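You operate a simulated robot arm through the tools that you are given. There is no shell and no other tool. Be economical: measure what you need, move in short steps, check, and stop when the job is done.

The job below is to be done with a simulated robot arm. You get a single attempt, and the scene is never put back.

JOB
Rinse the foam out of the bath with the shower head, run from the red tap.
Fine: lever before tap; spray inside the bath; head back in its cradle, tap off, shower lever back; no puddle on the floor.

It is judged by the outcome, as a careful person would: the job done as asked, and still so three seconds after it is handed in. It fails if anything else is knocked over, pushed out of place, dropped, spilled or broken.

ROBOT AND FRAMES
A 7-joint arm with a two-finger parallel gripper, fixed in place. Base frame: the origin is at the foot of the arm, x ahead of it, y to its left, z up. Units: cm, degrees, N and s.
Its first joint turns from -115.0 to 115.0 degrees. Payload 3.91 kg.
Tool frame: the origin (TCP) lies between the finger pads and is the grasp point; the fingertips stand 3 cm ahead of it; z points along the fingers, y is the line along which they close. Largest opening 11 cm; finger width 2, thickness 1; the body of the gripper, 4.8 by 11.2 cm, starts 5.5 cm behind the TCP.
Orientation is told as [roll, pitch, yaw] about the base's x, y, z axes, in that order, counted from this pose: with the fingers straight down and closing along the base's y, the tool's x points along the base's -x, its y along +y and its z along -z.

CONTROLS
- The arm moves only by the tool send_rows. Its argument "steps" is a list of rows, each an object of numbers (a shift or turn left out is 0, a gripper value left out holds the last): "x", "y", "z": the shift along the tool's x, y, z in units of 400 mm (1.0 is 400 mm); "rx", "ry", "rz": the turn, a rotation vector about the tool's x, y, z in units of 90 degrees (1.0 is 90 degrees). In form: [{"x": .., "y": .., "z": .., "rx": .., "ry": .., "rz": ..}, ...]. A call has 1 to 8 rows; each row is the pose to reach, as a shift and turn from the pose commanded when the call began, along the tool's axes at that moment. "grip" is the opening in per cent of the stroke, from 0 (shut) to 100 (fully open), set as the call begins (left out, the last holds). A call with a number of a shift or a turn outside -1 to 1 is refused whole. Each row takes 0.2 s and may step no farther than 5 cm and 8.6 degrees from the row before; otherwise, or with a gripper value out of range, the whole call is refused. Where a pose cannot be reached the arm comes as near as it can. A force on the tool above 90 N (or 10 N above the force at the start of the call, whichever is more), or a blocked arm, ends the call early, and 0.2 s more pass. The fingers move at their own pace (about 15.3 cm/s each) and stop on an object; they squeeze with about 36 N. The grip force told is the motor's: it shows also when the fingers shut on nothing. Time passes only in rows, and 0.2 s behind the last, so rows that repeat a pose let the fingers close. It gives the time, the measured TCP pose, the force on the tool (base axes), the opening and the grip force at its end, in the units of the frame above (readings bear some noise).
- Cameras (640 x 400 px; columns grow to the right, rows downward): "scene" is fixed at [4.89, -50, 118.34]; the picture's right is [-0.19, -0.98, 0.00], its down [-0.62, 0.12, -0.78] and it looks along [0.76, -0.15, -0.63] (base axes); focal length 228 px, centre (320, 200). "wrist" rides on the gripper at [-3.6, 0, -5.7] in the tool frame; the picture's right is [0.00, -1.00, 0.00], its down [0.97, 0.00, -0.24] and it looks along [0.24, 0.00, 0.97] (tool axes); focal length 218 px, centre (320, 200). There is no depth. A picture from a camera that has moved, and an enlarged one, comes with that camera's place and axes in the base frame and with its lens.
- get_image(camera): a new picture of that camera. No time passes.
- lift_body(by): slides the trunk up (or, below 0, down) by that many cm; the arm rides with it, the base frame stays. It gives what a move gives, with no picture.
- enlarge(camera, box): a new picture of the part [left, top, right, bottom] of that camera's present view, enlarged. No time passes.
- sign_off(): hands the job in; it is judged then, once.

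Work in short steps. Places have to be worked out from the pictures, the camera data and where the tool is seen: move nearer, look again, correct. Check each grasp and each placing, and mend what went wrong. You have 120 turns and 64 pictures in all, those below and enlarged ones among them. Open the gripper and draw the arm clear of the work before you hand the job in, unless the task says otherwise; then end with one line.

The tools are called after ">>>" by a JSON object that holds its "fn" and its "kwargs". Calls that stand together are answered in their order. send_rows: Moves the arm, as the interface text tells. Its arguments: {"type":"object","properties":{"steps":{"type":"array"},"grip":{"type":"number"}},"required":["steps"]} The other tools are called the same way: lift_body (by) slides the trunk up or down; get_image (camera) takes a picture; enlarge (camera, box) takes an enlarged picture of a part of a camera's view; sign_off () hands the job in.

At the start:

```text
time_s: 0.0
tcp_pos: [51.95, -41.81, 97.71]
orientation: [0.0, 0.0, 0.0]
wrist_force: [0.1, 0.1, 0.4]
width: 10.99
gripper_force: 0.1
trunk travel left (down, up): [-55.0, 44.0]
```

scene: 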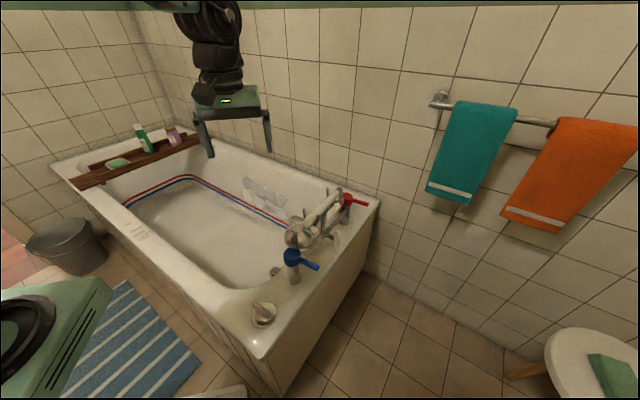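
wrist: 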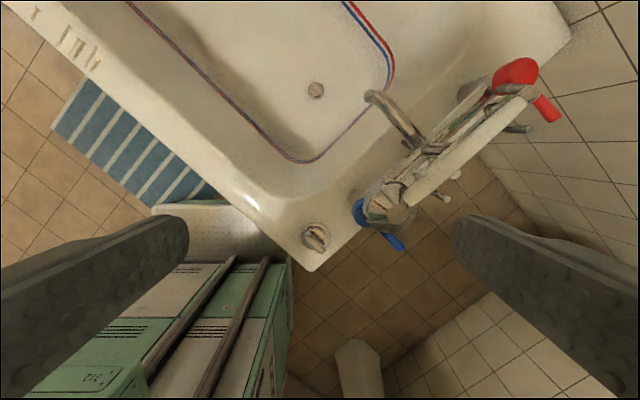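

I start by looking closely at the tap assembly from both cameras.

>>> {"fn": "enlarge", "kwargs": {"camera": "scene", "box": [230, 160, 390, 340]}}

>>> {"fn": "enlarge", "kwargs": {"camera": "wrist", "box": [290, 40, 590, 260]}}

```text
2.22 times, centred on (310, 250) of scene
camera zoom: at [4.89, -50.0, 118.34], right [-0.19, -0.98, 0.0], down [-0.62, 0.12, -0.78], along [0.76, -0.15, -0.63], focal length 507 px, centre (342, 89)
```

zoom: 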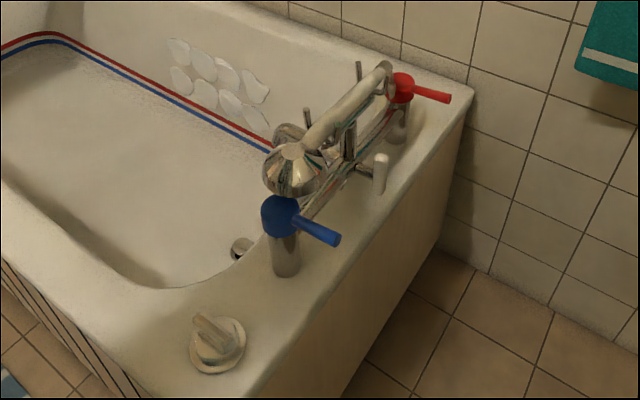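

```text
1.82 times, centred on (440, 150) of wrist
camera zoom: at [55.54, -41.7, 103.3], right [0.0, -1.0, 0.0], down [-0.97, 0.0, 0.24], along [-0.24, 0.0, -0.97], focal length 397 px, centre (102, 291)
```

zoom: 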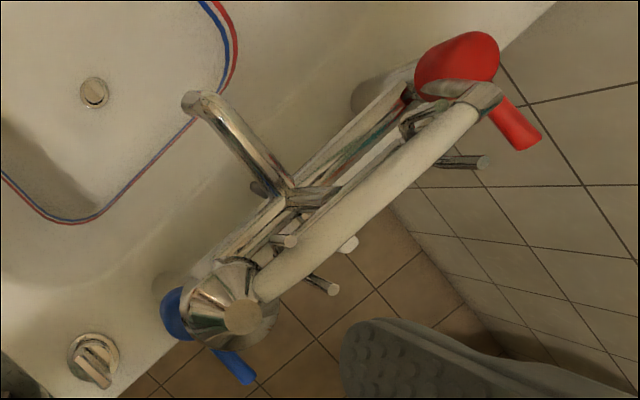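

The tap set appears as: blue tap about (44.5,-50,66), red about (66,-72,67), shower head about (46,-52,73), handle end about (62,-68,73). I turn the gripper to align with the handle and go nearer for a better look.

>>> {"fn": "send_rows", "kwargs": {"steps": [{"x": -0.0083, "y": -0.06, "z": 0.035, "rz": 0.0833}, {"x": -0.0167, "y": -0.12, "z": 0.07, "rz": 0.1667}, {"x": -0.025, "y": -0.18, "z": 0.105, "rz": 0.25}, {"x": -0.033, "y": -0.24, "z": 0.14, "rz": 0.333}, {"x": -0.042, "y": -0.3, "z": 0.175, "rz": 0.4167}, {"x": -0.05, "y": -0.355, "z": 0.21, "rz": 0.5}]}}

>>> {"fn": "get_image", "kwargs": {"camera": "wrist"}}

>>> {"fn": "get_image", "kwargs": {"camera": "scene"}}

```text
time_s: 1.4
tcp_pos: [54.06, -55.92, 89.33]
orientation: [0.0, 0.0, -45.1]
wrist_force: [1.2, 0.3, 0.1]
width: 11.01
gripper_force: 0.1
trunk travel left (down, up): [-55.0, 44.0]
```

```text
59 pictures are left
camera wrist: at [56.54, -58.43, 94.94], right [-0.71, -0.71, 0.0], down [-0.68, 0.69, 0.24], along [-0.17, 0.17, -0.97], focal length 218 px, centre (320, 200)
```

wrist: 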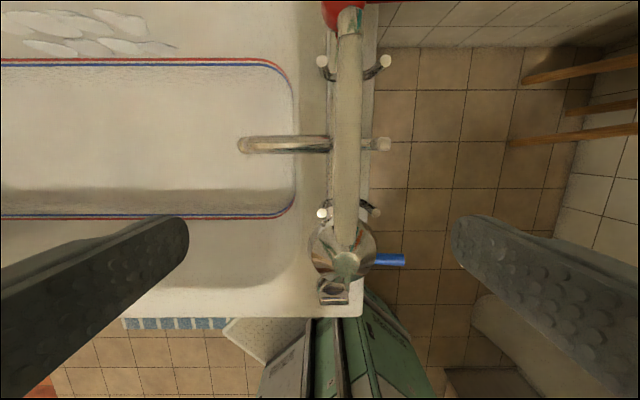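

```text
58 pictures are left
```

scene: 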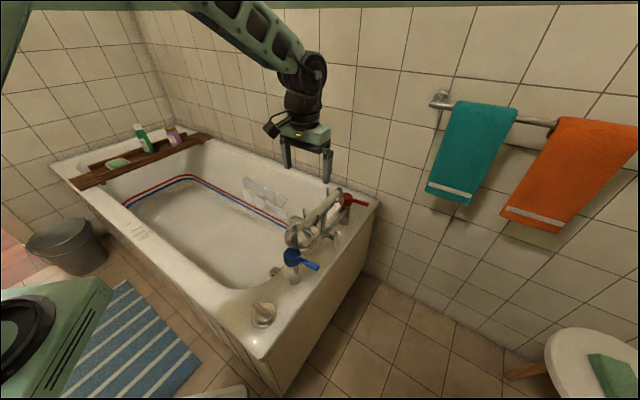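

>>> {"fn": "enlarge", "kwargs": {"camera": "wrist", "box": [220, 0, 460, 320]}}

>>> {"fn": "enlarge", "kwargs": {"camera": "scene", "box": [270, 170, 370, 300]}}

```text
1.25 times, centred on (340, 160) of wrist
camera zoom: at [56.54, -58.43, 94.94], right [-0.71, -0.71, 0.0], down [-0.68, 0.69, 0.24], along [-0.17, 0.17, -0.97], focal length 273 px, centre (295, 250)
```

zoom: 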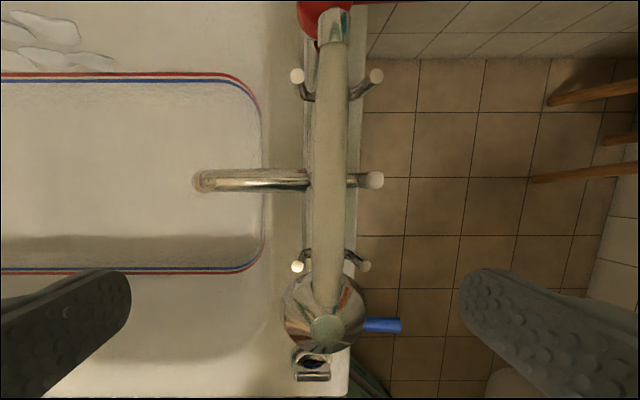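

```text
3.08 times, centred on (320, 235) of scene
camera zoom: at [4.89, -50.0, 118.34], right [-0.19, -0.98, 0.0], down [-0.62, 0.12, -0.78], along [0.76, -0.15, -0.63], focal length 702 px, centre (320, 92)
```

zoom: 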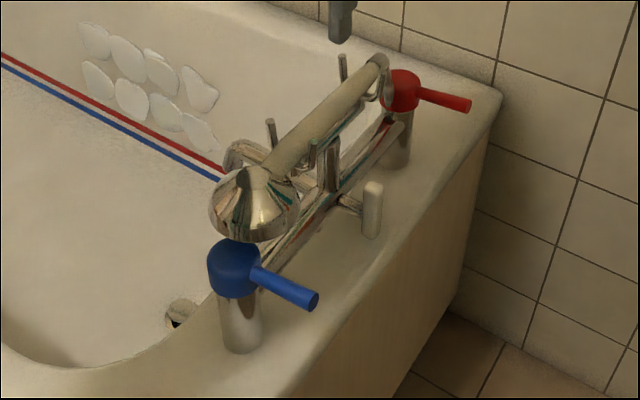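

The lever is the white-tipped stub on the outer side (about (50.5,-64.6,64)); the head faces down in its cradle of prongs. I tilt the hand and step outside to view lever, taps and head face from the side.

>>> {"fn": "send_rows", "kwargs": {"steps": [{"y": -0.1, "z": 0.0, "rx": -0.0833}, {"y": -0.2, "z": 0.03, "rx": -0.1667}, {"y": -0.3, "z": 0.06, "rx": -0.25}, {"y": -0.4, "z": 0.1, "rx": -0.333}, {"y": -0.5, "z": 0.14, "rx": -0.4167}, {"y": -0.58, "z": 0.18, "rx": -0.5}, {"y": -0.6, "z": 0.2, "rx": -0.58}]}}

>>> {"fn": "get_image", "kwargs": {"camera": "wrist"}}

```text
time_s: 3.0
tcp_pos: [37.15, -72.79, 81.38]
orientation: [52.2, 0.0, -45.1]
wrist_force: [-0.2, 1.3, 2.0]
width: 10.97
gripper_force: 0.1
trunk travel left (down, up): [-55.0, 44.0]
```

```text
55 pictures are left
camera wrist: at [36.33, -78.43, 84.75], right [-0.43, -0.43, -0.79], down [-0.82, 0.55, 0.15], along [0.37, 0.71, -0.59], focal length 218 px, centre (320, 200)
```

wrist: 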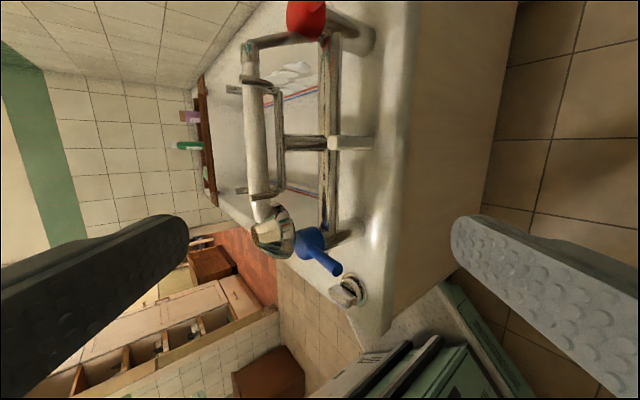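

>>> {"fn": "enlarge", "kwargs": {"camera": "wrist", "box": [220, 0, 400, 320]}}

```text
1.25 times, centred on (310, 160) of wrist
camera zoom: at [36.33, -78.43, 84.75], right [-0.43, -0.43, -0.79], down [-0.82, 0.55, 0.15], along [0.37, 0.71, -0.59], focal length 273 px, centre (332, 250)
```

zoom: 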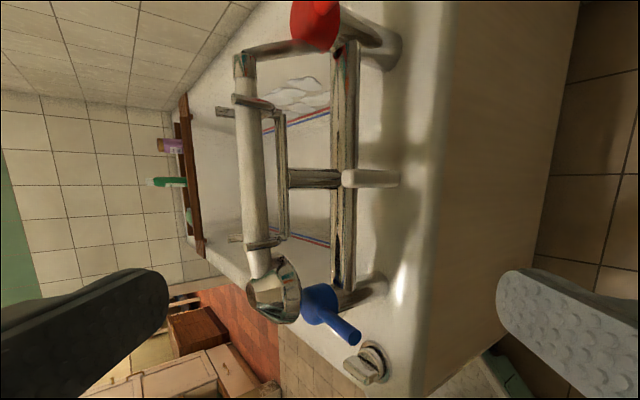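

The lever hangs vertically (z about 60–68) at (50.5,-64.6). I zoom to see how it's pivoted.

>>> {"fn": "enlarge", "kwargs": {"camera": "scene", "box": [300, 205, 350, 240]}}

>>> {"fn": "enlarge", "kwargs": {"camera": "wrist", "box": [280, 110, 400, 180]}}

```text
11.43 times, centred on (325, 222) of scene
camera zoom: at [4.89, -50.0, 118.34], right [-0.19, -0.98, 0.0], down [-0.62, 0.12, -0.78], along [0.76, -0.15, -0.63], focal length 2609 px, centre (263, -57)
```

zoom: 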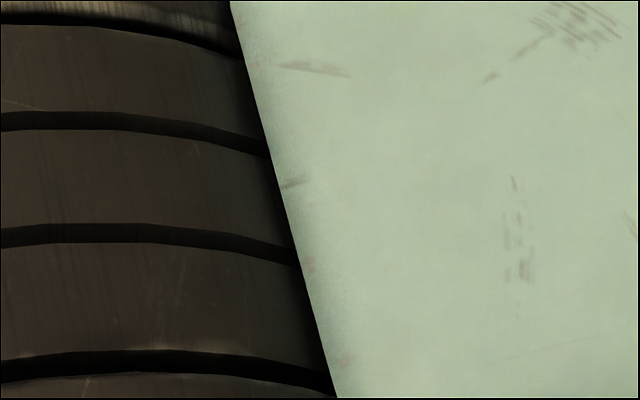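

```text
5.33 times, centred on (340, 145) of wrist
camera zoom: at [36.33, -78.43, 84.75], right [-0.43, -0.43, -0.79], down [-0.82, 0.55, 0.15], along [0.37, 0.71, -0.59], focal length 1164 px, centre (213, 493)
```

zoom: 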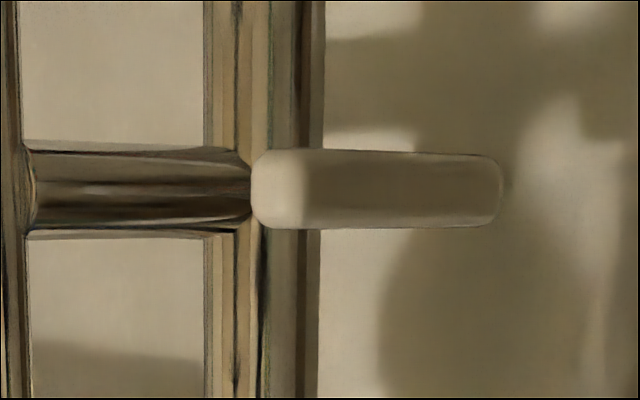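

The lever is a plain white bar hanging from its pivot, so I'll close the fingers and use the tip as a pusher. First I approach on its blue-tap side and check.

>>> {"fn": "send_rows", "kwargs": {"steps": [{"x": 0.005, "y": -0.11, "z": 0.04}, {"x": 0.015, "y": -0.1625, "z": 0.14}, {"x": 0.015, "y": -0.1625, "z": 0.26}, {"x": 0.015, "y": -0.1625, "z": 0.38}, {"x": 0.015, "y": -0.1625, "z": 0.46}], "grip": 0}}

>>> {"fn": "get_image", "kwargs": {"camera": "wrist"}}

```text
time_s: 4.2
tcp_pos: [43.76, -65.06, 64.78]
orientation: [52.1, -0.1, -45.0]
wrist_force: [0.8, 0.1, -0.5]
width: 0.02
gripper_force: 36.4
out of reach, approached as far as the arm can: row 1
trunk travel left (down, up): [-55.0, 44.0]
```

```text
51 pictures are left
camera wrist: at [43.18, -70.71, 68.24], right [-0.43, -0.43, -0.79], down [-0.82, 0.55, 0.15], along [0.37, 0.71, -0.6], focal length 218 px, centre (320, 200)
```

wrist: 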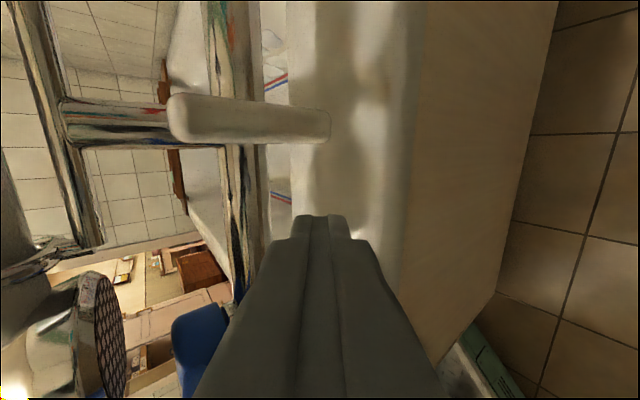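

Lever confirmed at l-offset ahead and 4.5 cm to the side of the fingertip. I advance along the fingers and push it toward the red side a little, watching force.

>>> {"fn": "send_rows", "kwargs": {"steps": [{"z": 0.05}, {"z": 0.1}, {"x": -0.06, "z": 0.1}, {"x": -0.09, "z": 0.1}, {"x": -0.12, "z": 0.095, "y": 0.007}, {"x": -0.15, "z": 0.085, "y": 0.018}]}}

>>> {"fn": "get_image", "kwargs": {"camera": "wrist"}}

```text
time_s: 5.6
tcp_pos: [49.79, -66.88, 62.47]
orientation: [51.6, 1.0, -44.6]
wrist_force: [-40.5, 16.6, -46.1]
width: 0.0
gripper_force: 35.9
trunk travel left (down, up): [-55.0, 44.0]
```

```text
50 pictures are left
camera wrist: at [49.15, -72.61, 65.92], right [-0.45, -0.43, -0.78], down [-0.82, 0.55, 0.17], along [0.36, 0.72, -0.6], focal length 218 px, centre (320, 200)
```

wrist: 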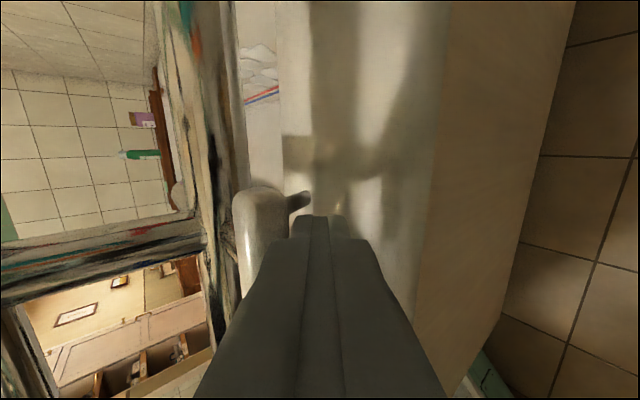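

The lever has swung about 90° toward the red side and seems at its stop (force builds). I back out along the fingers and check it stays.

>>> {"fn": "send_rows", "kwargs": {"steps": [{"x": 0.02, "y": -0.02, "z": -0.02}, {"x": 0.03, "y": -0.02, "z": -0.12}, {"x": 0.05, "y": -0.02, "z": -0.24}, {"x": 0.05, "y": -0.02, "z": -0.36}]}}

>>> {"fn": "get_image", "kwargs": {"camera": "wrist"}}

```text
time_s: 6.6
tcp_pos: [41.09, -71.35, 71.63]
orientation: [52.3, -0.1, -45.0]
wrist_force: [1.1, -0.4, 0.1]
width: 0.01
gripper_force: 36.0
out of reach, approached as far as the arm can: row 3, 4
trunk travel left (down, up): [-55.0, 44.0]
```

```text
49 pictures are left
camera wrist: at [40.38, -76.99, 75.04], right [-0.43, -0.43, -0.79], down [-0.82, 0.55, 0.15], along [0.37, 0.71, -0.59], focal length 218 px, centre (320, 200)
```

wrist: 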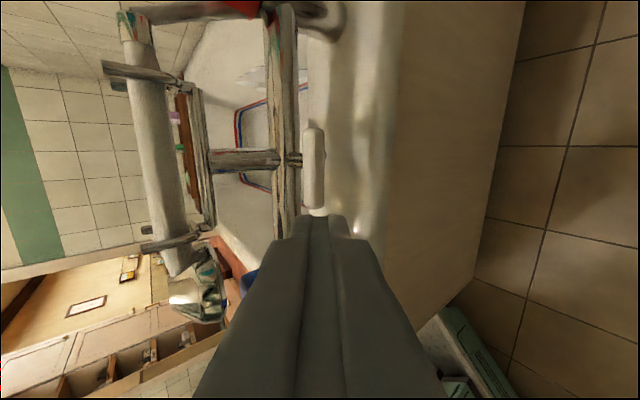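

The lever now lies horizontal against its stop (shower). Next I go above the handset's handle, fingers down, to grasp it between the cradle prongs.

>>> {"fn": "send_rows", "kwargs": {"steps": [{"x": -0.01, "y": 0.12, "z": 0.0, "rx": 0.08}, {"x": -0.02, "y": 0.24, "z": 0.01, "rx": 0.16}, {"x": -0.03, "y": 0.34, "z": 0.03, "rx": 0.25}, {"x": -0.04, "y": 0.42, "z": 0.06, "rx": 0.33}, {"x": -0.05, "y": 0.48, "z": 0.09, "rx": 0.42}, {"x": -0.054, "y": 0.51, "z": 0.11, "rx": 0.5}, {"x": -0.054, "y": 0.522, "z": 0.126, "rx": 0.58}]}}

>>> {"fn": "send_rows", "kwargs": {"steps": [{"z": 0}, {"z": 0}], "grip": 65}}

>>> {"fn": "get_image", "kwargs": {"camera": "wrist"}}

```text
time_s: 8.2
tcp_pos: [60.78, -71.64, 89.43]
orientation: [-0.1, 0.1, -45.0]
wrist_force: [-1.2, -0.3, -0.1]
width: 0.0
gripper_force: 35.7
out of reach, approached as far as the arm can: row 1, 2, 3, 4, 5, 6, 7
trunk travel left (down, up): [-55.0, 44.0]
```

```text
time_s: 8.8
tcp_pos: [60.82, -71.49, 89.37]
orientation: [0.0, 0.1, -45.0]
wrist_force: [-0.6, 0.3, 0.2]
width: 7.15
gripper_force: 0.0
trunk travel left (down, up): [-55.0, 44.0]
```

```text
48 pictures are left
camera wrist: at [63.34, -73.97, 95.03], right [-0.71, -0.71, 0.0], down [-0.69, 0.69, 0.24], along [-0.17, 0.17, -0.97], focal length 218 px, centre (320, 200)
```

wrist: 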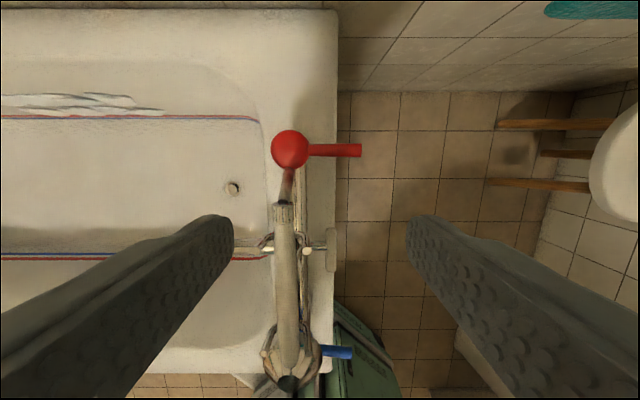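

The pose drifted from reach limits but is vertical now; the red tap's stub points outward. I move over the handle middle at (55,-60.5) and lower partway.

>>> {"fn": "send_rows", "kwargs": {"steps": [{"x": 0.1, "y": 0.03}, {"x": 0.2, "y": 0.06}, {"x": 0.2975, "y": 0.0925}, {"x": 0.2975, "y": 0.0925, "z": 0.1}, {"x": 0.2975, "y": 0.0925, "z": 0.2}]}}

>>> {"fn": "get_image", "kwargs": {"camera": "wrist"}}

```text
time_s: 10.0
tcp_pos: [62.6, -71.31, 82.88]
orientation: [0.0, 0.0, -45.0]
wrist_force: [-0.7, 0.5, -0.4]
width: 7.14
gripper_force: 0.1
out of reach, approached as far as the arm can: row 1, 2, 3, 4, 5
trunk travel left (down, up): [-55.0, 44.0]
```

```text
47 pictures are left
camera wrist: at [65.09, -73.83, 88.49], right [-0.71, -0.71, 0.0], down [-0.69, 0.69, 0.24], along [-0.17, 0.17, -0.97], focal length 218 px, centre (320, 200)
```

wrist: 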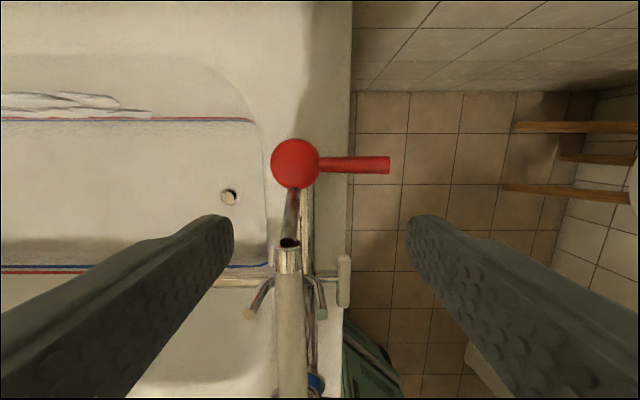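

The arm seems stuck in an awkward configuration rather than following in xy. I look at the scene to understand it.

>>> {"fn": "get_image", "kwargs": {"camera": "scene"}}

```text
46 pictures are left
```

scene: 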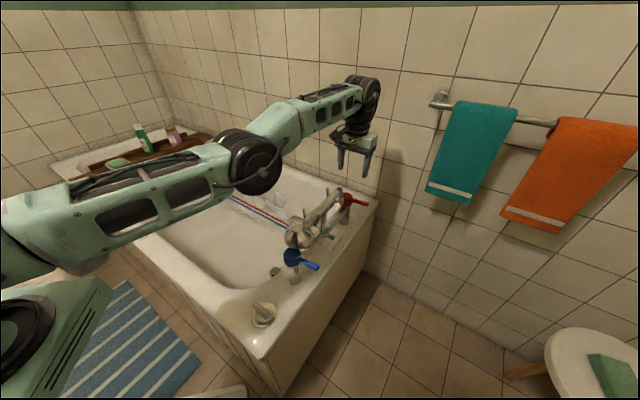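

The elbow has swung out sideways, so I try to unwind by rising and pulling in, and watch how it follows.

>>> {"fn": "send_rows", "kwargs": {"steps": [{"z": -0.1}, {"z": -0.2}, {"z": -0.25, "x": 0.06, "y": -0.02}, {"z": -0.3, "x": 0.15, "y": -0.05}]}}

```text
time_s: 11.0
tcp_pos: [58.77, -71.08, 95.6]
orientation: [0.0, 0.1, -44.8]
wrist_force: [1.2, -0.4, -0.5]
width: 7.14
gripper_force: 0.2
out of reach, approached as far as the arm can: row 2, 4
trunk travel left (down, up): [-55.0, 44.0]
```

It follows better upward. I continue unwinding: move inward while turning the yaw back toward the start pose.

>>> {"fn": "send_rows", "kwargs": {"steps": [{"x": 0.06, "y": 0.03, "z": -0.02, "rz": -0.09}, {"x": 0.12, "y": 0.07, "z": -0.04, "rz": -0.18}, {"x": 0.18, "y": 0.11, "z": -0.05, "rz": -0.27}, {"x": 0.25, "y": 0.15, "z": -0.05, "rz": -0.36}, {"x": 0.32, "y": 0.2, "z": -0.05, "rz": -0.45}, {"x": 0.4, "y": 0.24, "z": -0.05, "rz": -0.5}]}}

>>> {"fn": "get_image", "kwargs": {"camera": "scene"}}

```text
time_s: 12.4
tcp_pos: [64.25, -65.34, 100.94]
orientation: [0.0, -0.1, 0.2]
wrist_force: [-0.2, -0.9, 1.2]
width: 7.15
gripper_force: 0.0
out of reach, approached as far as the arm can: row 1, 2, 3, 4, 5, 6
trunk travel left (down, up): [-55.0, 44.0]
```

```text
45 pictures are left
```

scene: 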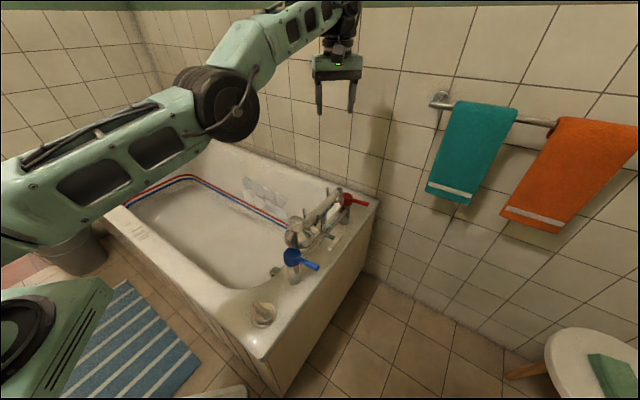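

The wrist looks fully bent with the forearm below it; I tilt the tool outward to relieve it while pulling in.

>>> {"fn": "send_rows", "kwargs": {"steps": [{"rx": 0.066, "ry": -0.066}, {"rx": 0.13, "ry": -0.13, "x": 0.03, "y": 0.03}, {"rx": 0.195, "ry": -0.195, "x": 0.08, "y": 0.08}, {"rx": 0.26, "ry": -0.26, "x": 0.14, "y": 0.14}, {"rx": 0.32, "ry": -0.32, "x": 0.2, "y": 0.2}, {"rx": 0.35, "ry": -0.35, "x": 0.26, "y": 0.26}]}}

>>> {"fn": "get_image", "kwargs": {"camera": "scene"}}

```text
time_s: 13.8
tcp_pos: [68.52, -76.46, 112.7]
orientation: [-34.0, -29.1, 9.1]
wrist_force: [0.9, 0.0, 0.1]
width: 7.16
gripper_force: 0.0
out of reach, approached as far as the arm can: row 1, 2, 3, 4, 5, 6
trunk travel left (down, up): [-55.0, 44.0]
```

```text
44 pictures are left
```

scene: 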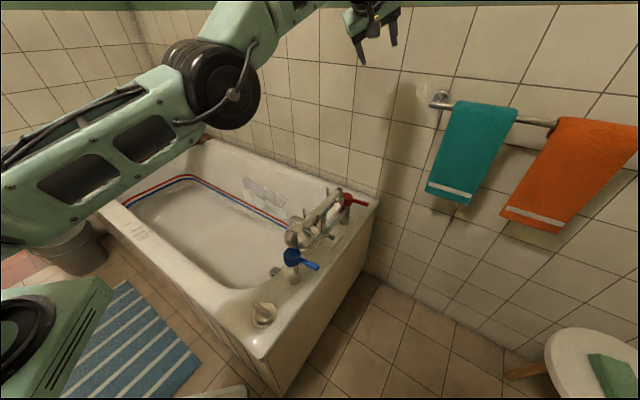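

It swung outward instead. I try rotating around the base toward the front (tangentially), which should free the shoulder.

>>> {"fn": "send_rows", "kwargs": {"steps": [{"x": -0.057, "y": 0.093, "z": -0.025}, {"x": -0.113, "y": 0.187, "z": -0.05}, {"x": -0.17, "y": 0.28, "z": -0.075}, {"x": -0.227, "y": 0.373, "z": -0.1}, {"x": -0.283, "y": 0.467, "z": -0.125}, {"x": -0.34, "y": 0.56, "z": -0.15}]}}

>>> {"fn": "get_image", "kwargs": {"camera": "scene"}}

```text
time_s: 15.2
tcp_pos: [86.24, -55.98, 116.54]
orientation: [-35.0, -29.6, 9.4]
wrist_force: [-0.1, -0.7, -0.4]
width: 7.15
gripper_force: 0.1
out of reach, approached as far as the arm can: row 1, 2, 3, 4, 5, 6
trunk travel left (down, up): [-55.0, 44.0]
```

```text
43 pictures are left
```

scene: 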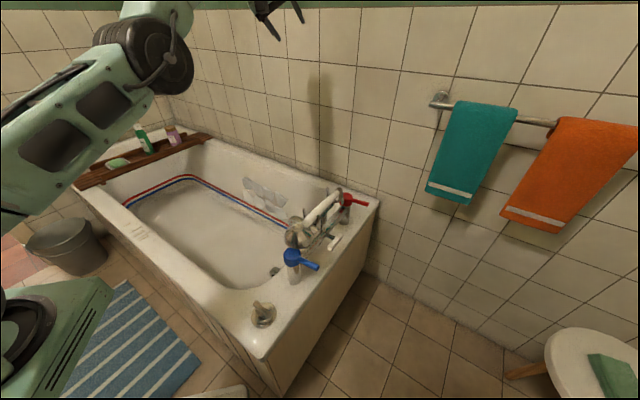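

It followed. Now I pull in toward the base.

>>> {"fn": "send_rows", "kwargs": {"steps": [{"x": 0.063, "y": 0.042, "z": -0.07}, {"x": 0.127, "y": 0.085, "z": -0.14}, {"x": 0.19, "y": 0.127, "z": -0.21}, {"x": 0.253, "y": 0.17, "z": -0.28}, {"x": 0.317, "y": 0.212, "z": -0.354}, {"x": 0.38, "y": 0.255, "z": -0.425}]}}

```text
time_s: 16.6
tcp_pos: [81.83, -50.09, 127.07]
orientation: [-34.7, -29.6, 9.4]
wrist_force: [-0.5, 0.4, 0.2]
width: 7.12
gripper_force: 0.0
out of reach, approached as far as the arm can: row 1, 2, 3, 4, 5, 6
trunk travel left (down, up): [-55.0, 44.0]
```

It keeps a constant distance from the shoulder, as at a straight-arm singularity. I try a smaller inward target with holding rows and look at the arm.

>>> {"fn": "send_rows", "kwargs": {"steps": [{"z": -0.1}, {"z": -0.2}, {"z": -0.3}, {"z": -0.3}, {"z": -0.3}, {"z": -0.3}, {"z": -0.3}, {"z": -0.3}]}}

>>> {"fn": "get_image", "kwargs": {"camera": "scene"}}

```text
time_s: 18.4
tcp_pos: [76.12, -43.98, 135.84]
orientation: [-34.8, -29.7, 9.5]
wrist_force: [0.8, 0.9, 0.2]
width: 7.17
gripper_force: 0.0
trunk travel left (down, up): [-55.0, 44.0]
```

```text
42 pictures are left
```

scene: 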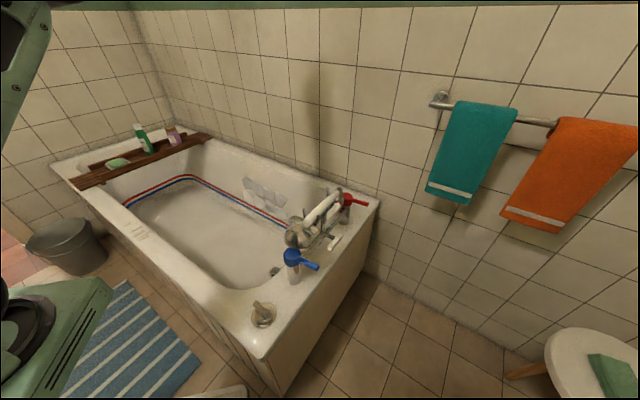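

Freed: that was reached fully. Now I return the tool to vertical and pull in to above the bath.

>>> {"fn": "send_rows", "kwargs": {"steps": [{"x": 0.085, "y": 0.017, "z": -0.01, "rx": -0.058, "ry": 0.058}, {"x": 0.17, "y": 0.034, "z": -0.02, "rx": -0.116, "ry": 0.116}, {"x": 0.25, "y": 0.05, "z": -0.03, "rx": -0.175, "ry": 0.175}, {"x": 0.335, "y": 0.07, "z": -0.04, "rx": -0.233, "ry": 0.233}, {"x": 0.42, "y": 0.085, "z": -0.05, "rx": -0.292, "ry": 0.292}, {"x": 0.5, "y": 0.1, "z": -0.06, "rx": -0.35, "ry": 0.35}]}}

```text
time_s: 19.8
tcp_pos: [58.25, -42.28, 125.7]
orientation: [0.0, 0.1, -0.1]
wrist_force: [0.2, 0.1, 0.1]
width: 7.17
gripper_force: 0.0
out of reach, approached as far as the arm can: row 1, 2, 3
trunk travel left (down, up): [-55.0, 44.0]
```

Recovered. Now down to above the handle with the yaw aligned.

>>> {"fn": "send_rows", "kwargs": {"steps": [{"x": 0.01, "y": -0.05, "z": 0.09, "rz": 0.083}, {"x": 0.02, "y": -0.1, "z": 0.18, "rz": 0.167}, {"x": 0.03, "y": -0.15, "z": 0.27, "rz": 0.25}, {"x": 0.04, "y": -0.2, "z": 0.36, "rz": 0.333}, {"x": 0.05, "y": -0.25, "z": 0.46, "rz": 0.417}, {"x": 0.06, "y": -0.3, "z": 0.56, "rz": 0.5}, {"x": 0.07, "y": -0.36, "z": 0.66, "rz": 0.5}, {"x": 0.08, "y": -0.42, "z": 0.75, "rz": 0.5}]}}

>>> {"fn": "send_rows", "kwargs": {"steps": [{"z": 0.1}, {"z": 0.2}, {"z": 0.23}]}}

>>> {"fn": "get_image", "kwargs": {"camera": "wrist"}}

>>> {"fn": "get_image", "kwargs": {"camera": "scene"}}

```text
time_s: 21.6
tcp_pos: [55.22, -59.14, 95.72]
orientation: [0.0, -0.1, -45.0]
wrist_force: [-0.3, -0.2, 0.0]
width: 7.13
gripper_force: 0.0
trunk travel left (down, up): [-55.0, 44.0]
```

```text
time_s: 22.4
tcp_pos: [54.97, -59.46, 86.59]
orientation: [-0.1, 0.0, -45.1]
wrist_force: [0.0, 0.7, 0.4]
width: 7.13
gripper_force: 0.0
trunk travel left (down, up): [-55.0, 44.0]
```

```text
41 pictures are left
camera wrist: at [57.44, -61.96, 92.21], right [-0.71, -0.71, 0.0], down [-0.69, 0.69, 0.24], along [-0.17, 0.17, -0.97], focal length 218 px, centre (320, 200)
```

wrist: 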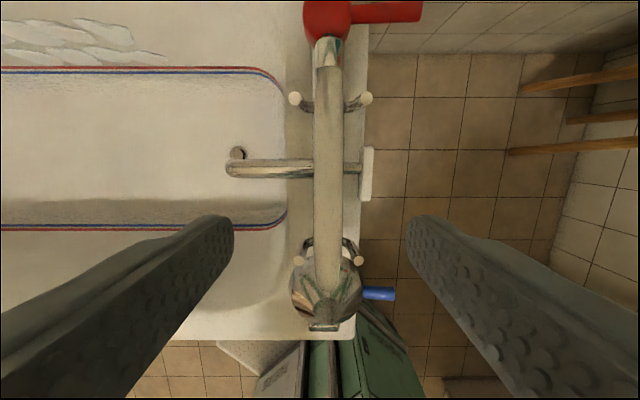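

```text
40 pictures are left
```

scene: 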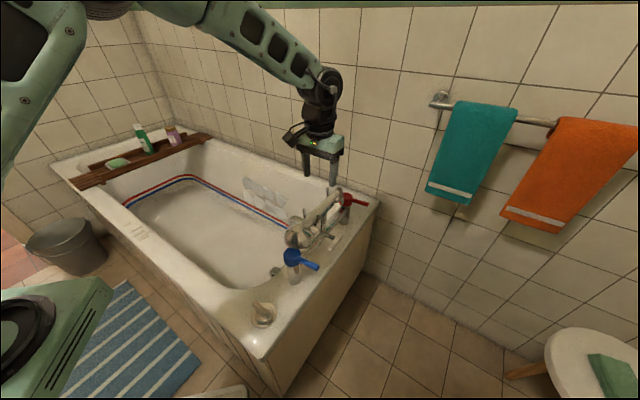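

Elbow is up again and I'm centred on the handle (0.7 cm off). I shift slightly, descend to z≈73.2, then close.

>>> {"fn": "send_rows", "kwargs": {"steps": [{"y": -0.0175, "z": 0.1}, {"y": -0.0175, "z": 0.2}, {"y": -0.0175, "z": 0.28}, {"y": -0.0175, "z": 0.335}]}}

>>> {"fn": "send_rows", "kwargs": {"steps": [{"z": 0}, {"z": 0}, {"z": 0}], "grip": 0}}

>>> {"fn": "get_image", "kwargs": {"camera": "wrist"}}

```text
time_s: 23.4
tcp_pos: [54.39, -59.81, 73.17]
orientation: [0.0, 0.0, -45.1]
wrist_force: [0.5, -0.5, 0.4]
width: 7.17
gripper_force: 0.2
trunk travel left (down, up): [-55.0, 44.0]
```

```text
time_s: 24.2
tcp_pos: [54.38, -59.82, 73.26]
orientation: [0.0, 0.0, -45.0]
wrist_force: [-0.3, 0.4, -0.3]
width: 2.62
gripper_force: 35.9
trunk travel left (down, up): [-55.0, 44.0]
```

```text
39 pictures are left
camera wrist: at [56.91, -62.34, 78.82], right [-0.71, -0.71, 0.0], down [-0.69, 0.69, 0.24], along [-0.17, 0.17, -0.97], focal length 218 px, centre (320, 200)
```

wrist: 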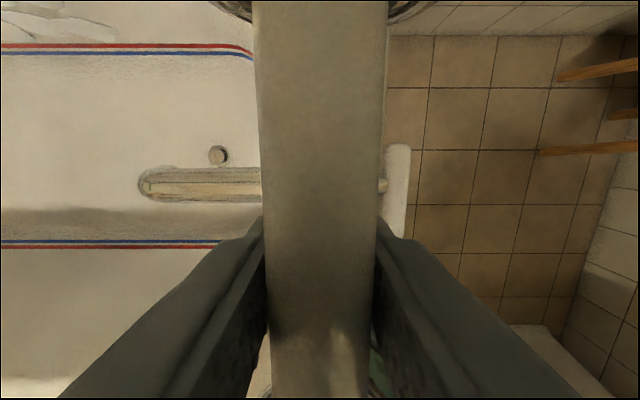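

Gripped (width 2.6) at cradle pose TCP (54.4,-59.8,73.2), yaw −45. I lift straight up and check.

>>> {"fn": "send_rows", "kwargs": {"steps": [{"z": -0.05}, {"z": -0.12}, {"z": -0.22}, {"z": -0.32}]}}

>>> {"fn": "enlarge", "kwargs": {"camera": "scene", "box": [230, 100, 410, 300]}}

```text
time_s: 25.2
tcp_pos: [54.46, -59.63, 85.9]
orientation: [0.0, 0.0, -45.0]
wrist_force: [0.7, 0.7, -3.0]
width: 2.64
gripper_force: 36.0
trunk travel left (down, up): [-55.0, 44.0]
```

```text
2.00 times, centred on (320, 200) of scene
camera zoom: at [4.89, -50.0, 118.34], right [-0.19, -0.98, 0.0], down [-0.62, 0.12, -0.78], along [0.76, -0.15, -0.63], focal length 456 px, centre (320, 200)
```

zoom: 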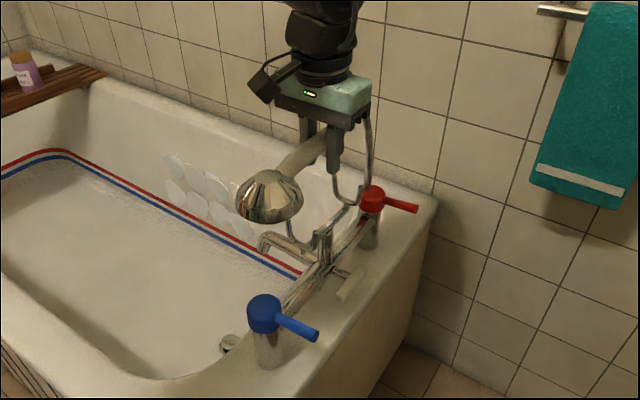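

Handset is held securely and the hose follows. Since the single arm can't spray and turn the tap, I'll lay the head face-down inside the bath first. Moving over the bath now (drain computed near (75,-40,16.5)).

>>> {"fn": "send_rows", "kwargs": {"steps": [{"y": 0.12}, {"y": 0.24}, {"y": 0.36}, {"y": 0.48}, {"y": 0.58}, {"y": 0.58, "z": 0.1}, {"y": 0.58, "z": 0.2}]}}

>>> {"fn": "get_image", "kwargs": {"camera": "scene"}}

```text
time_s: 26.8
tcp_pos: [70.68, -43.14, 77.91]
orientation: [0.0, 0.0, -45.0]
wrist_force: [-0.5, -0.1, -2.1]
width: 2.61
gripper_force: 35.5
trunk travel left (down, up): [-55.0, 44.0]
```

```text
37 pictures are left
```

scene: 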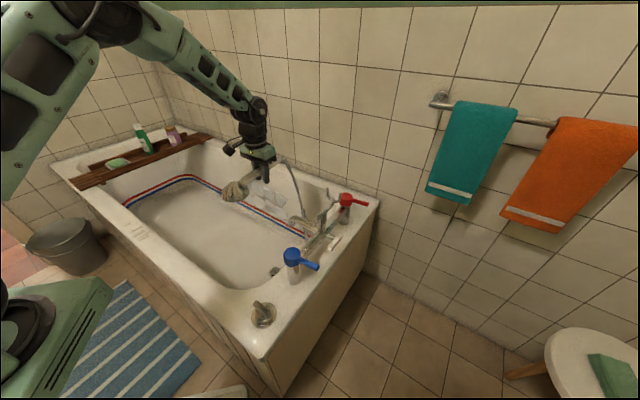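

Good posture. I descend with the arm by 25 cm.

>>> {"fn": "send_rows", "kwargs": {"steps": [{"z": 0.12}, {"z": 0.24}, {"z": 0.36}, {"z": 0.48}, {"z": 0.6}]}}

>>> {"fn": "get_image", "kwargs": {"camera": "scene"}}

>>> {"fn": "get_image", "kwargs": {"camera": "wrist"}}

```text
time_s: 28.0
tcp_pos: [70.96, -43.57, 53.9]
orientation: [0.1, -0.1, -45.0]
wrist_force: [0.1, 0.0, -2.2]
width: 2.63
gripper_force: 36.2
trunk travel left (down, up): [-55.0, 44.0]
```

```text
36 pictures are left
```

scene: 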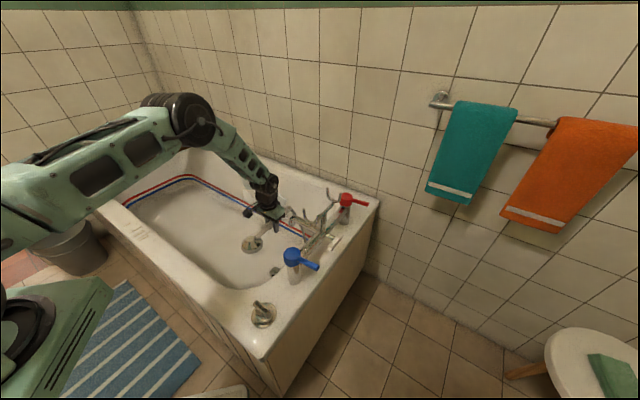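

```text
35 pictures are left
camera wrist: at [73.43, -46.09, 59.63], right [-0.71, -0.71, 0.0], down [-0.69, 0.69, 0.24], along [-0.17, 0.17, -0.97], focal length 218 px, centre (320, 200)
```

wrist: 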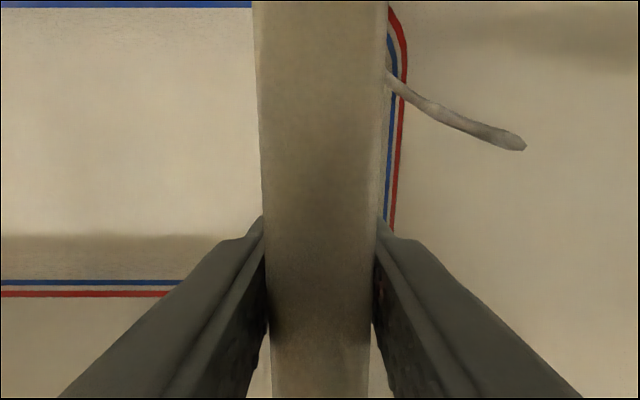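

The posture is fine and the head hangs inside the bath. I lower the trunk 20 cm and check elbow clearance to the rim.

>>> {"fn": "lift_body", "kwargs": {"by": -20}}

>>> {"fn": "get_image", "kwargs": {"camera": "scene"}}

```text
time_s: 30.2
tcp_pos: [70.89, -43.59, 34.04]
orientation: [0.0, 0.0, -45.0]
wrist_force: [-0.1, 0.2, -2.0]
width: 2.63
gripper_force: 36.3
trunk travel left (down, up): [-35.0, 64.0]
```

```text
34 pictures are left
```

scene: 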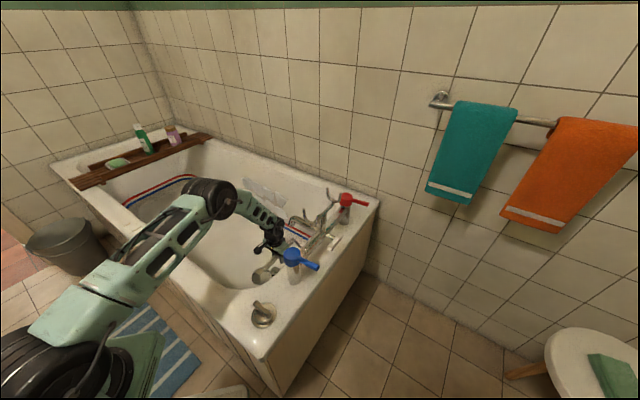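

Clearance over the rim is ample. Lower another 10 cm by trunk, then finish by the arm gently.

>>> {"fn": "lift_body", "kwargs": {"by": -10}}

>>> {"fn": "send_rows", "kwargs": {"steps": [{"z": 0.02}, {"z": 0.04}, {"z": 0.06}, {"z": 0.08}, {"z": 0.095}]}}

>>> {"fn": "get_image", "kwargs": {"camera": "scene"}}

```text
time_s: 31.5
tcp_pos: [70.88, -43.6, 24.07]
orientation: [0.0, 0.0, -45.1]
wrist_force: [0.2, 0.4, -1.3]
width: 2.6
gripper_force: 35.8
trunk travel left (down, up): [-25.0, 74.0]
```

```text
time_s: 32.7
tcp_pos: [70.8, -43.59, 20.17]
orientation: [0.0, 0.1, -44.9]
wrist_force: [-0.1, -0.3, -2.3]
width: 2.64
gripper_force: 36.2
trunk travel left (down, up): [-25.0, 74.0]
```

```text
33 pictures are left
```

scene: 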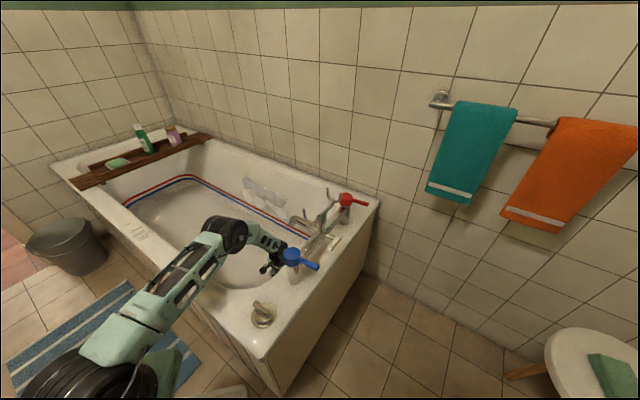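

No contact yet; I lower a bit further in small steps until the load changes.

>>> {"fn": "send_rows", "kwargs": {"steps": [{"z": 0.012}, {"z": 0.025}, {"z": 0.037}, {"z": 0.05}]}}

>>> {"fn": "get_image", "kwargs": {"camera": "wrist"}}

```text
time_s: 33.7
tcp_pos: [71.03, -43.7, 18.93]
orientation: [0.2, -0.3, -45.0]
wrist_force: [-27.0, 17.2, 85.0]
width: 2.64
gripper_force: 35.8
trunk travel left (down, up): [-25.0, 74.0]
```

```text
32 pictures are left
camera wrist: at [73.56, -46.19, 24.66], right [-0.71, -0.71, 0.0], down [-0.69, 0.69, 0.24], along [-0.17, 0.17, -0.97], focal length 218 px, centre (320, 200)
```

wrist: 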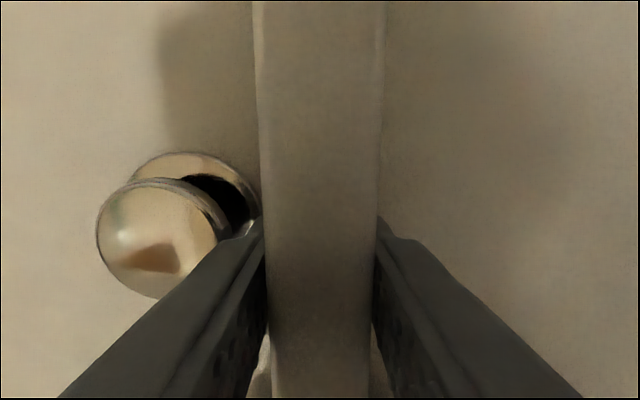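

The head touches the floor, but the open pop-up plug sits right beside my left finger. I lift 1.5 cm, shift 3.5 cm away toward the tap end, and set down more softly.

>>> {"fn": "send_rows", "kwargs": {"steps": [{"z": -0.06}, {"z": -0.08, "y": -0.04}, {"z": -0.08, "y": -0.09}, {"z": -0.05, "y": -0.09}, {"z": -0.03, "y": -0.09}]}}

```text
time_s: 34.9
tcp_pos: [68.32, -46.18, 19.47]
orientation: [0.0, 0.0, -44.9]
wrist_force: [-0.3, -0.7, -2.2]
width: 2.62
gripper_force: 35.8
trunk travel left (down, up): [-25.0, 74.0]
```

Lower by 3 mm, then open just enough to release.

>>> {"fn": "send_rows", "kwargs": {"steps": [{"z": 0.005}, {"z": 0.009}]}}

>>> {"fn": "send_rows", "kwargs": {"steps": [{"z": 0}, {"z": 0}, {"z": 0}], "grip": 45}}

>>> {"fn": "get_image", "kwargs": {"camera": "wrist"}}

```text
time_s: 35.5
tcp_pos: [68.25, -46.11, 19.01]
orientation: [0.0, 0.0, -45.0]
wrist_force: [0.0, -0.8, -2.3]
width: 2.65
gripper_force: 36.3
trunk travel left (down, up): [-25.0, 74.0]
```

```text
time_s: 36.3
tcp_pos: [68.37, -46.19, 19.05]
orientation: [-0.1, 0.0, -45.0]
wrist_force: [-0.4, 0.0, 0.3]
width: 4.98
gripper_force: 0.1
trunk travel left (down, up): [-25.0, 74.0]
```

```text
31 pictures are left
camera wrist: at [70.8, -48.63, 24.67], right [-0.71, -0.71, 0.0], down [-0.69, 0.69, 0.24], along [-0.17, 0.17, -0.97], focal length 218 px, centre (320, 200)
```

wrist: 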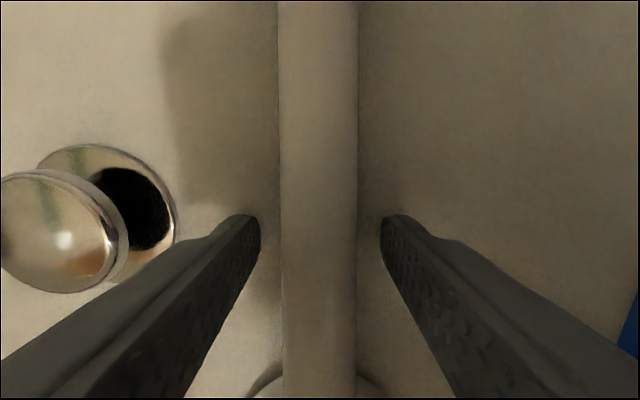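

Released cleanly, handset lying straight. I rise by the trunk and look at it from above.

>>> {"fn": "lift_body", "kwargs": {"by": 30}}

>>> {"fn": "get_image", "kwargs": {"camera": "wrist"}}

```text
time_s: 39.3
tcp_pos: [68.36, -46.2, 49.01]
orientation: [-0.1, 0.0, -44.9]
wrist_force: [-0.9, -0.1, 0.3]
width: 4.94
gripper_force: 0.1
trunk travel left (down, up): [-55.0, 44.0]
```

```text
30 pictures are left
camera wrist: at [70.8, -48.63, 54.67], right [-0.71, -0.71, 0.0], down [-0.69, 0.69, 0.24], along [-0.17, 0.17, -0.97], focal length 218 px, centre (320, 200)
```

wrist: 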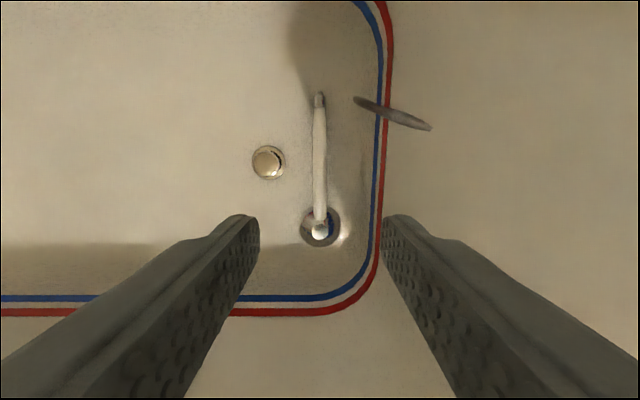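

Handset lies flat in the bath, near the drain. Now I rise, close the fingers and turn the wrist so the narrow side faces the prongs for pushing the red tap's stub.

>>> {"fn": "send_rows", "kwargs": {"steps": [{"z": -0.12}, {"z": -0.24}, {"z": -0.36, "rz": 0.09}, {"z": -0.48, "rz": 0.18}, {"z": -0.6, "rz": 0.27}, {"z": -0.72, "rz": 0.36}, {"z": -0.84, "rz": 0.45}, {"z": -0.96, "rz": 0.54}], "grip": 0}}

>>> {"fn": "send_rows", "kwargs": {"steps": [{"rz": 0.09}, {"rz": 0.18}, {"rz": 0.27}, {"rz": 0.36}, {"rz": 0.46}]}}

>>> {"fn": "get_image", "kwargs": {"camera": "scene"}}

```text
time_s: 41.1
tcp_pos: [68.24, -45.93, 87.57]
orientation: [0.0, 0.0, -93.7]
wrist_force: [0.7, -0.7, -1.0]
width: 0.0
gripper_force: 36.2
trunk travel left (down, up): [-55.0, 44.0]
```

```text
refused: row 5 steps farther than a row can; nothing moved
```

```text
29 pictures are left
```

scene: 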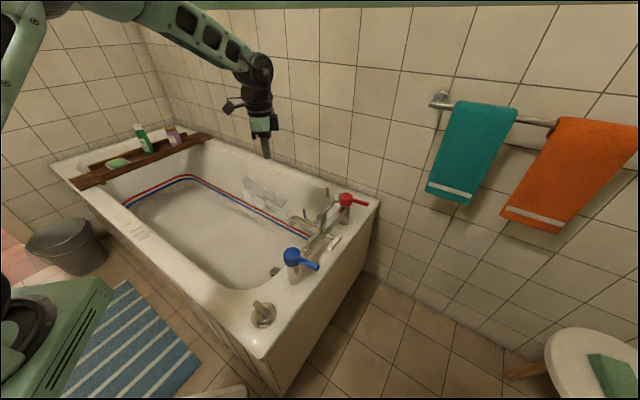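

Continue: finish the yaw and move to a point above and inward of the red stub.

>>> {"fn": "send_rows", "kwargs": {"steps": [{"x": -0.08, "y": -0.057, "z": -0.02, "rz": 0.065}, {"x": -0.16, "y": -0.114, "z": -0.04, "rz": 0.13}, {"x": -0.245, "y": -0.17, "z": -0.06, "rz": 0.195}, {"x": -0.33, "y": -0.23, "z": -0.08, "rz": 0.26}, {"x": -0.41, "y": -0.286, "z": -0.1, "rz": 0.325}, {"x": -0.49, "y": -0.343, "z": -0.12, "rz": 0.39}, {"x": -0.57, "y": -0.4, "z": -0.125, "rz": 0.457}]}}

>>> {"fn": "get_image", "kwargs": {"camera": "wrist"}}

```text
time_s: 42.7
tcp_pos: [50.95, -67.96, 92.48]
orientation: [0.0, 0.0, -134.6]
wrist_force: [0.4, 0.7, 0.4]
width: 0.01
gripper_force: 36.5
trunk travel left (down, up): [-55.0, 44.0]
```

```text
28 pictures are left
camera wrist: at [48.4, -70.52, 98.11], right [-0.71, 0.7, 0.0], down [0.68, 0.69, 0.24], along [0.17, 0.17, -0.97], focal length 218 px, centre (320, 200)
```

wrist: 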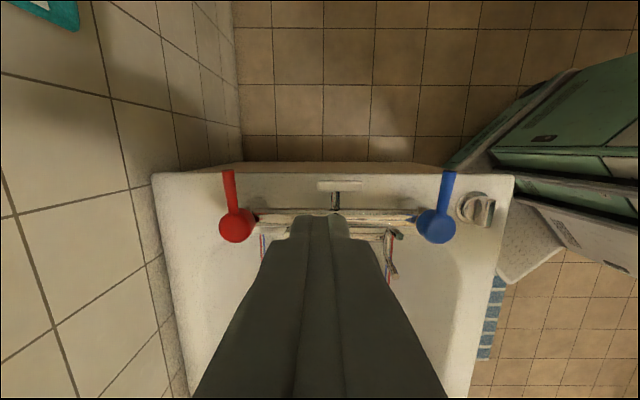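

Red stub measured from knob (65.5,-71) to tip (60.3,-77). I twist 20° and tilt 45° so the fingertip can reach it from inside, staying outside the prongs.

>>> {"fn": "send_rows", "kwargs": {"steps": [{"rz": -0.075}, {"rz": -0.15}, {"rz": -0.222}]}}

>>> {"fn": "send_rows", "kwargs": {"steps": [{"x": -0.01, "z": 0.06, "rx": -0.085}, {"x": -0.015, "z": 0.12, "rx": -0.17}, {"x": -0.02, "y": -0.005, "z": 0.18, "rx": -0.25}, {"x": -0.025, "y": -0.01, "z": 0.24, "rx": -0.335}, {"x": -0.03, "y": -0.015, "z": 0.3, "rx": -0.42}, {"x": -0.035, "y": -0.015, "z": 0.36, "rx": -0.5}]}}

>>> {"fn": "get_image", "kwargs": {"camera": "wrist"}}

```text
time_s: 43.5
tcp_pos: [51.02, -67.94, 92.5]
orientation: [0.0, -0.1, -114.7]
wrist_force: [-0.9, 0.8, 0.3]
width: 0.0
gripper_force: 36.0
trunk travel left (down, up): [-55.0, 44.0]
```

```text
time_s: 44.9
tcp_pos: [50.11, -68.78, 78.07]
orientation: [45.0, 0.0, -114.7]
wrist_force: [0.7, 0.0, 0.0]
width: 0.0
gripper_force: 36.0
trunk travel left (down, up): [-55.0, 44.0]
```

```text
27 pictures are left
camera wrist: at [44.77, -70.27, 82.0], right [-0.64, 0.3, -0.71], down [0.25, 0.95, 0.17], along [0.72, -0.07, -0.69], focal length 218 px, centre (320, 200)
```

wrist: 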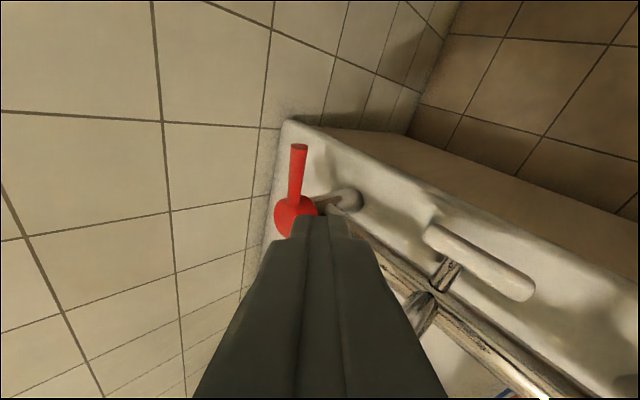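

Advance the fingertip to just inside the stub.

>>> {"fn": "send_rows", "kwargs": {"steps": [{"x": -0.005, "y": -0.03, "z": 0.1}, {"x": -0.007, "y": -0.05, "z": 0.2}, {"x": -0.007, "y": -0.05, "z": 0.29}]}}

>>> {"fn": "get_image", "kwargs": {"camera": "wrist"}}

>>> {"fn": "enlarge", "kwargs": {"camera": "scene", "box": [280, 160, 400, 260]}}

```text
time_s: 45.7
tcp_pos: [55.76, -71.7, 68.53]
orientation: [44.9, 0.1, -114.8]
wrist_force: [0.4, 0.1, 1.0]
width: 0.0
gripper_force: 36.0
trunk travel left (down, up): [-55.0, 44.0]
```

```text
26 pictures are left
camera wrist: at [50.56, -73.27, 72.46], right [-0.64, 0.3, -0.71], down [0.25, 0.95, 0.17], along [0.72, -0.07, -0.69], focal length 218 px, centre (320, 200)
```

wrist: 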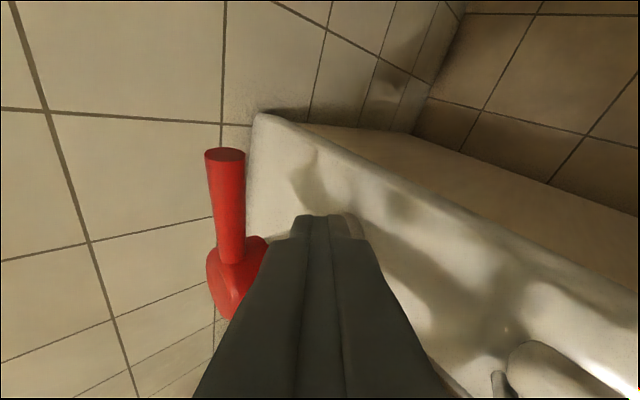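

```text
4.00 times, centred on (340, 210) of scene
camera zoom: at [4.89, -50.0, 118.34], right [-0.19, -0.98, 0.0], down [-0.62, 0.12, -0.78], along [0.76, -0.15, -0.63], focal length 913 px, centre (240, 160)
```

zoom: 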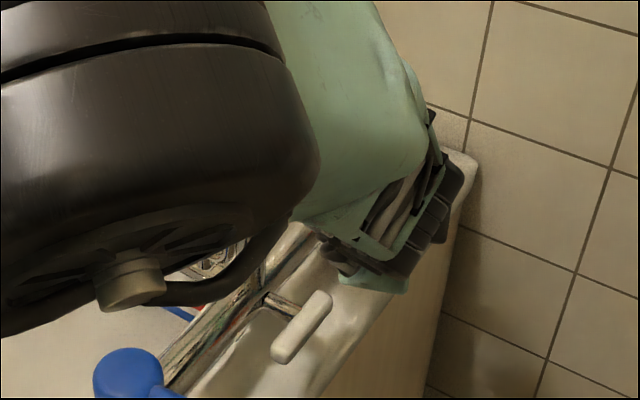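

The fingertip sits just inside the stub at the right height. I push it outward toward the wall in an arc, watching the force.

>>> {"fn": "send_rows", "kwargs": {"steps": [{"y": -0.014, "z": 0.014}, {"x": -0.023, "y": 0.027, "z": 0.056}, {"x": -0.034, "y": 0.062, "z": 0.09}, {"x": -0.031, "y": 0.092, "z": 0.12}, {"x": -0.019, "y": 0.118, "z": 0.146}]}}

>>> {"fn": "get_image", "kwargs": {"camera": "wrist"}}

```text
time_s: 46.8
tcp_pos: [60.36, -74.98, 67.79]
orientation: [44.8, 0.2, -113.5]
wrist_force: [-42.6, 44.3, 36.5]
width: 0.0
gripper_force: 35.8
trunk travel left (down, up): [-55.0, 44.0]
stopped in row 5: the force on the tool passed its limit (the readings are from after the stop); the commanded pose is now the measured one
```

```text
24 pictures are left
camera wrist: at [55.13, -76.67, 71.86], right [-0.65, 0.29, -0.7], down [0.23, 0.96, 0.17], along [0.72, -0.05, -0.69], focal length 218 px, centre (320, 200)
```

wrist: 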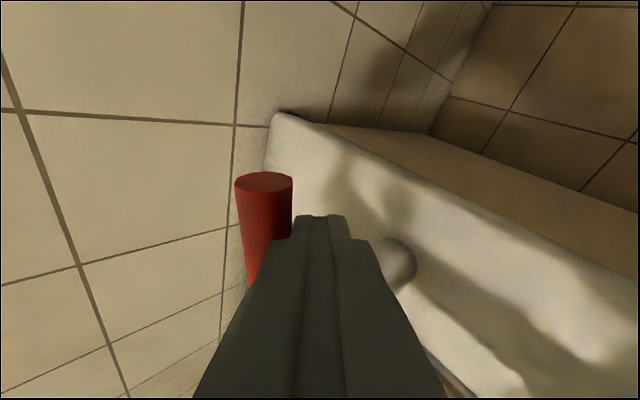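

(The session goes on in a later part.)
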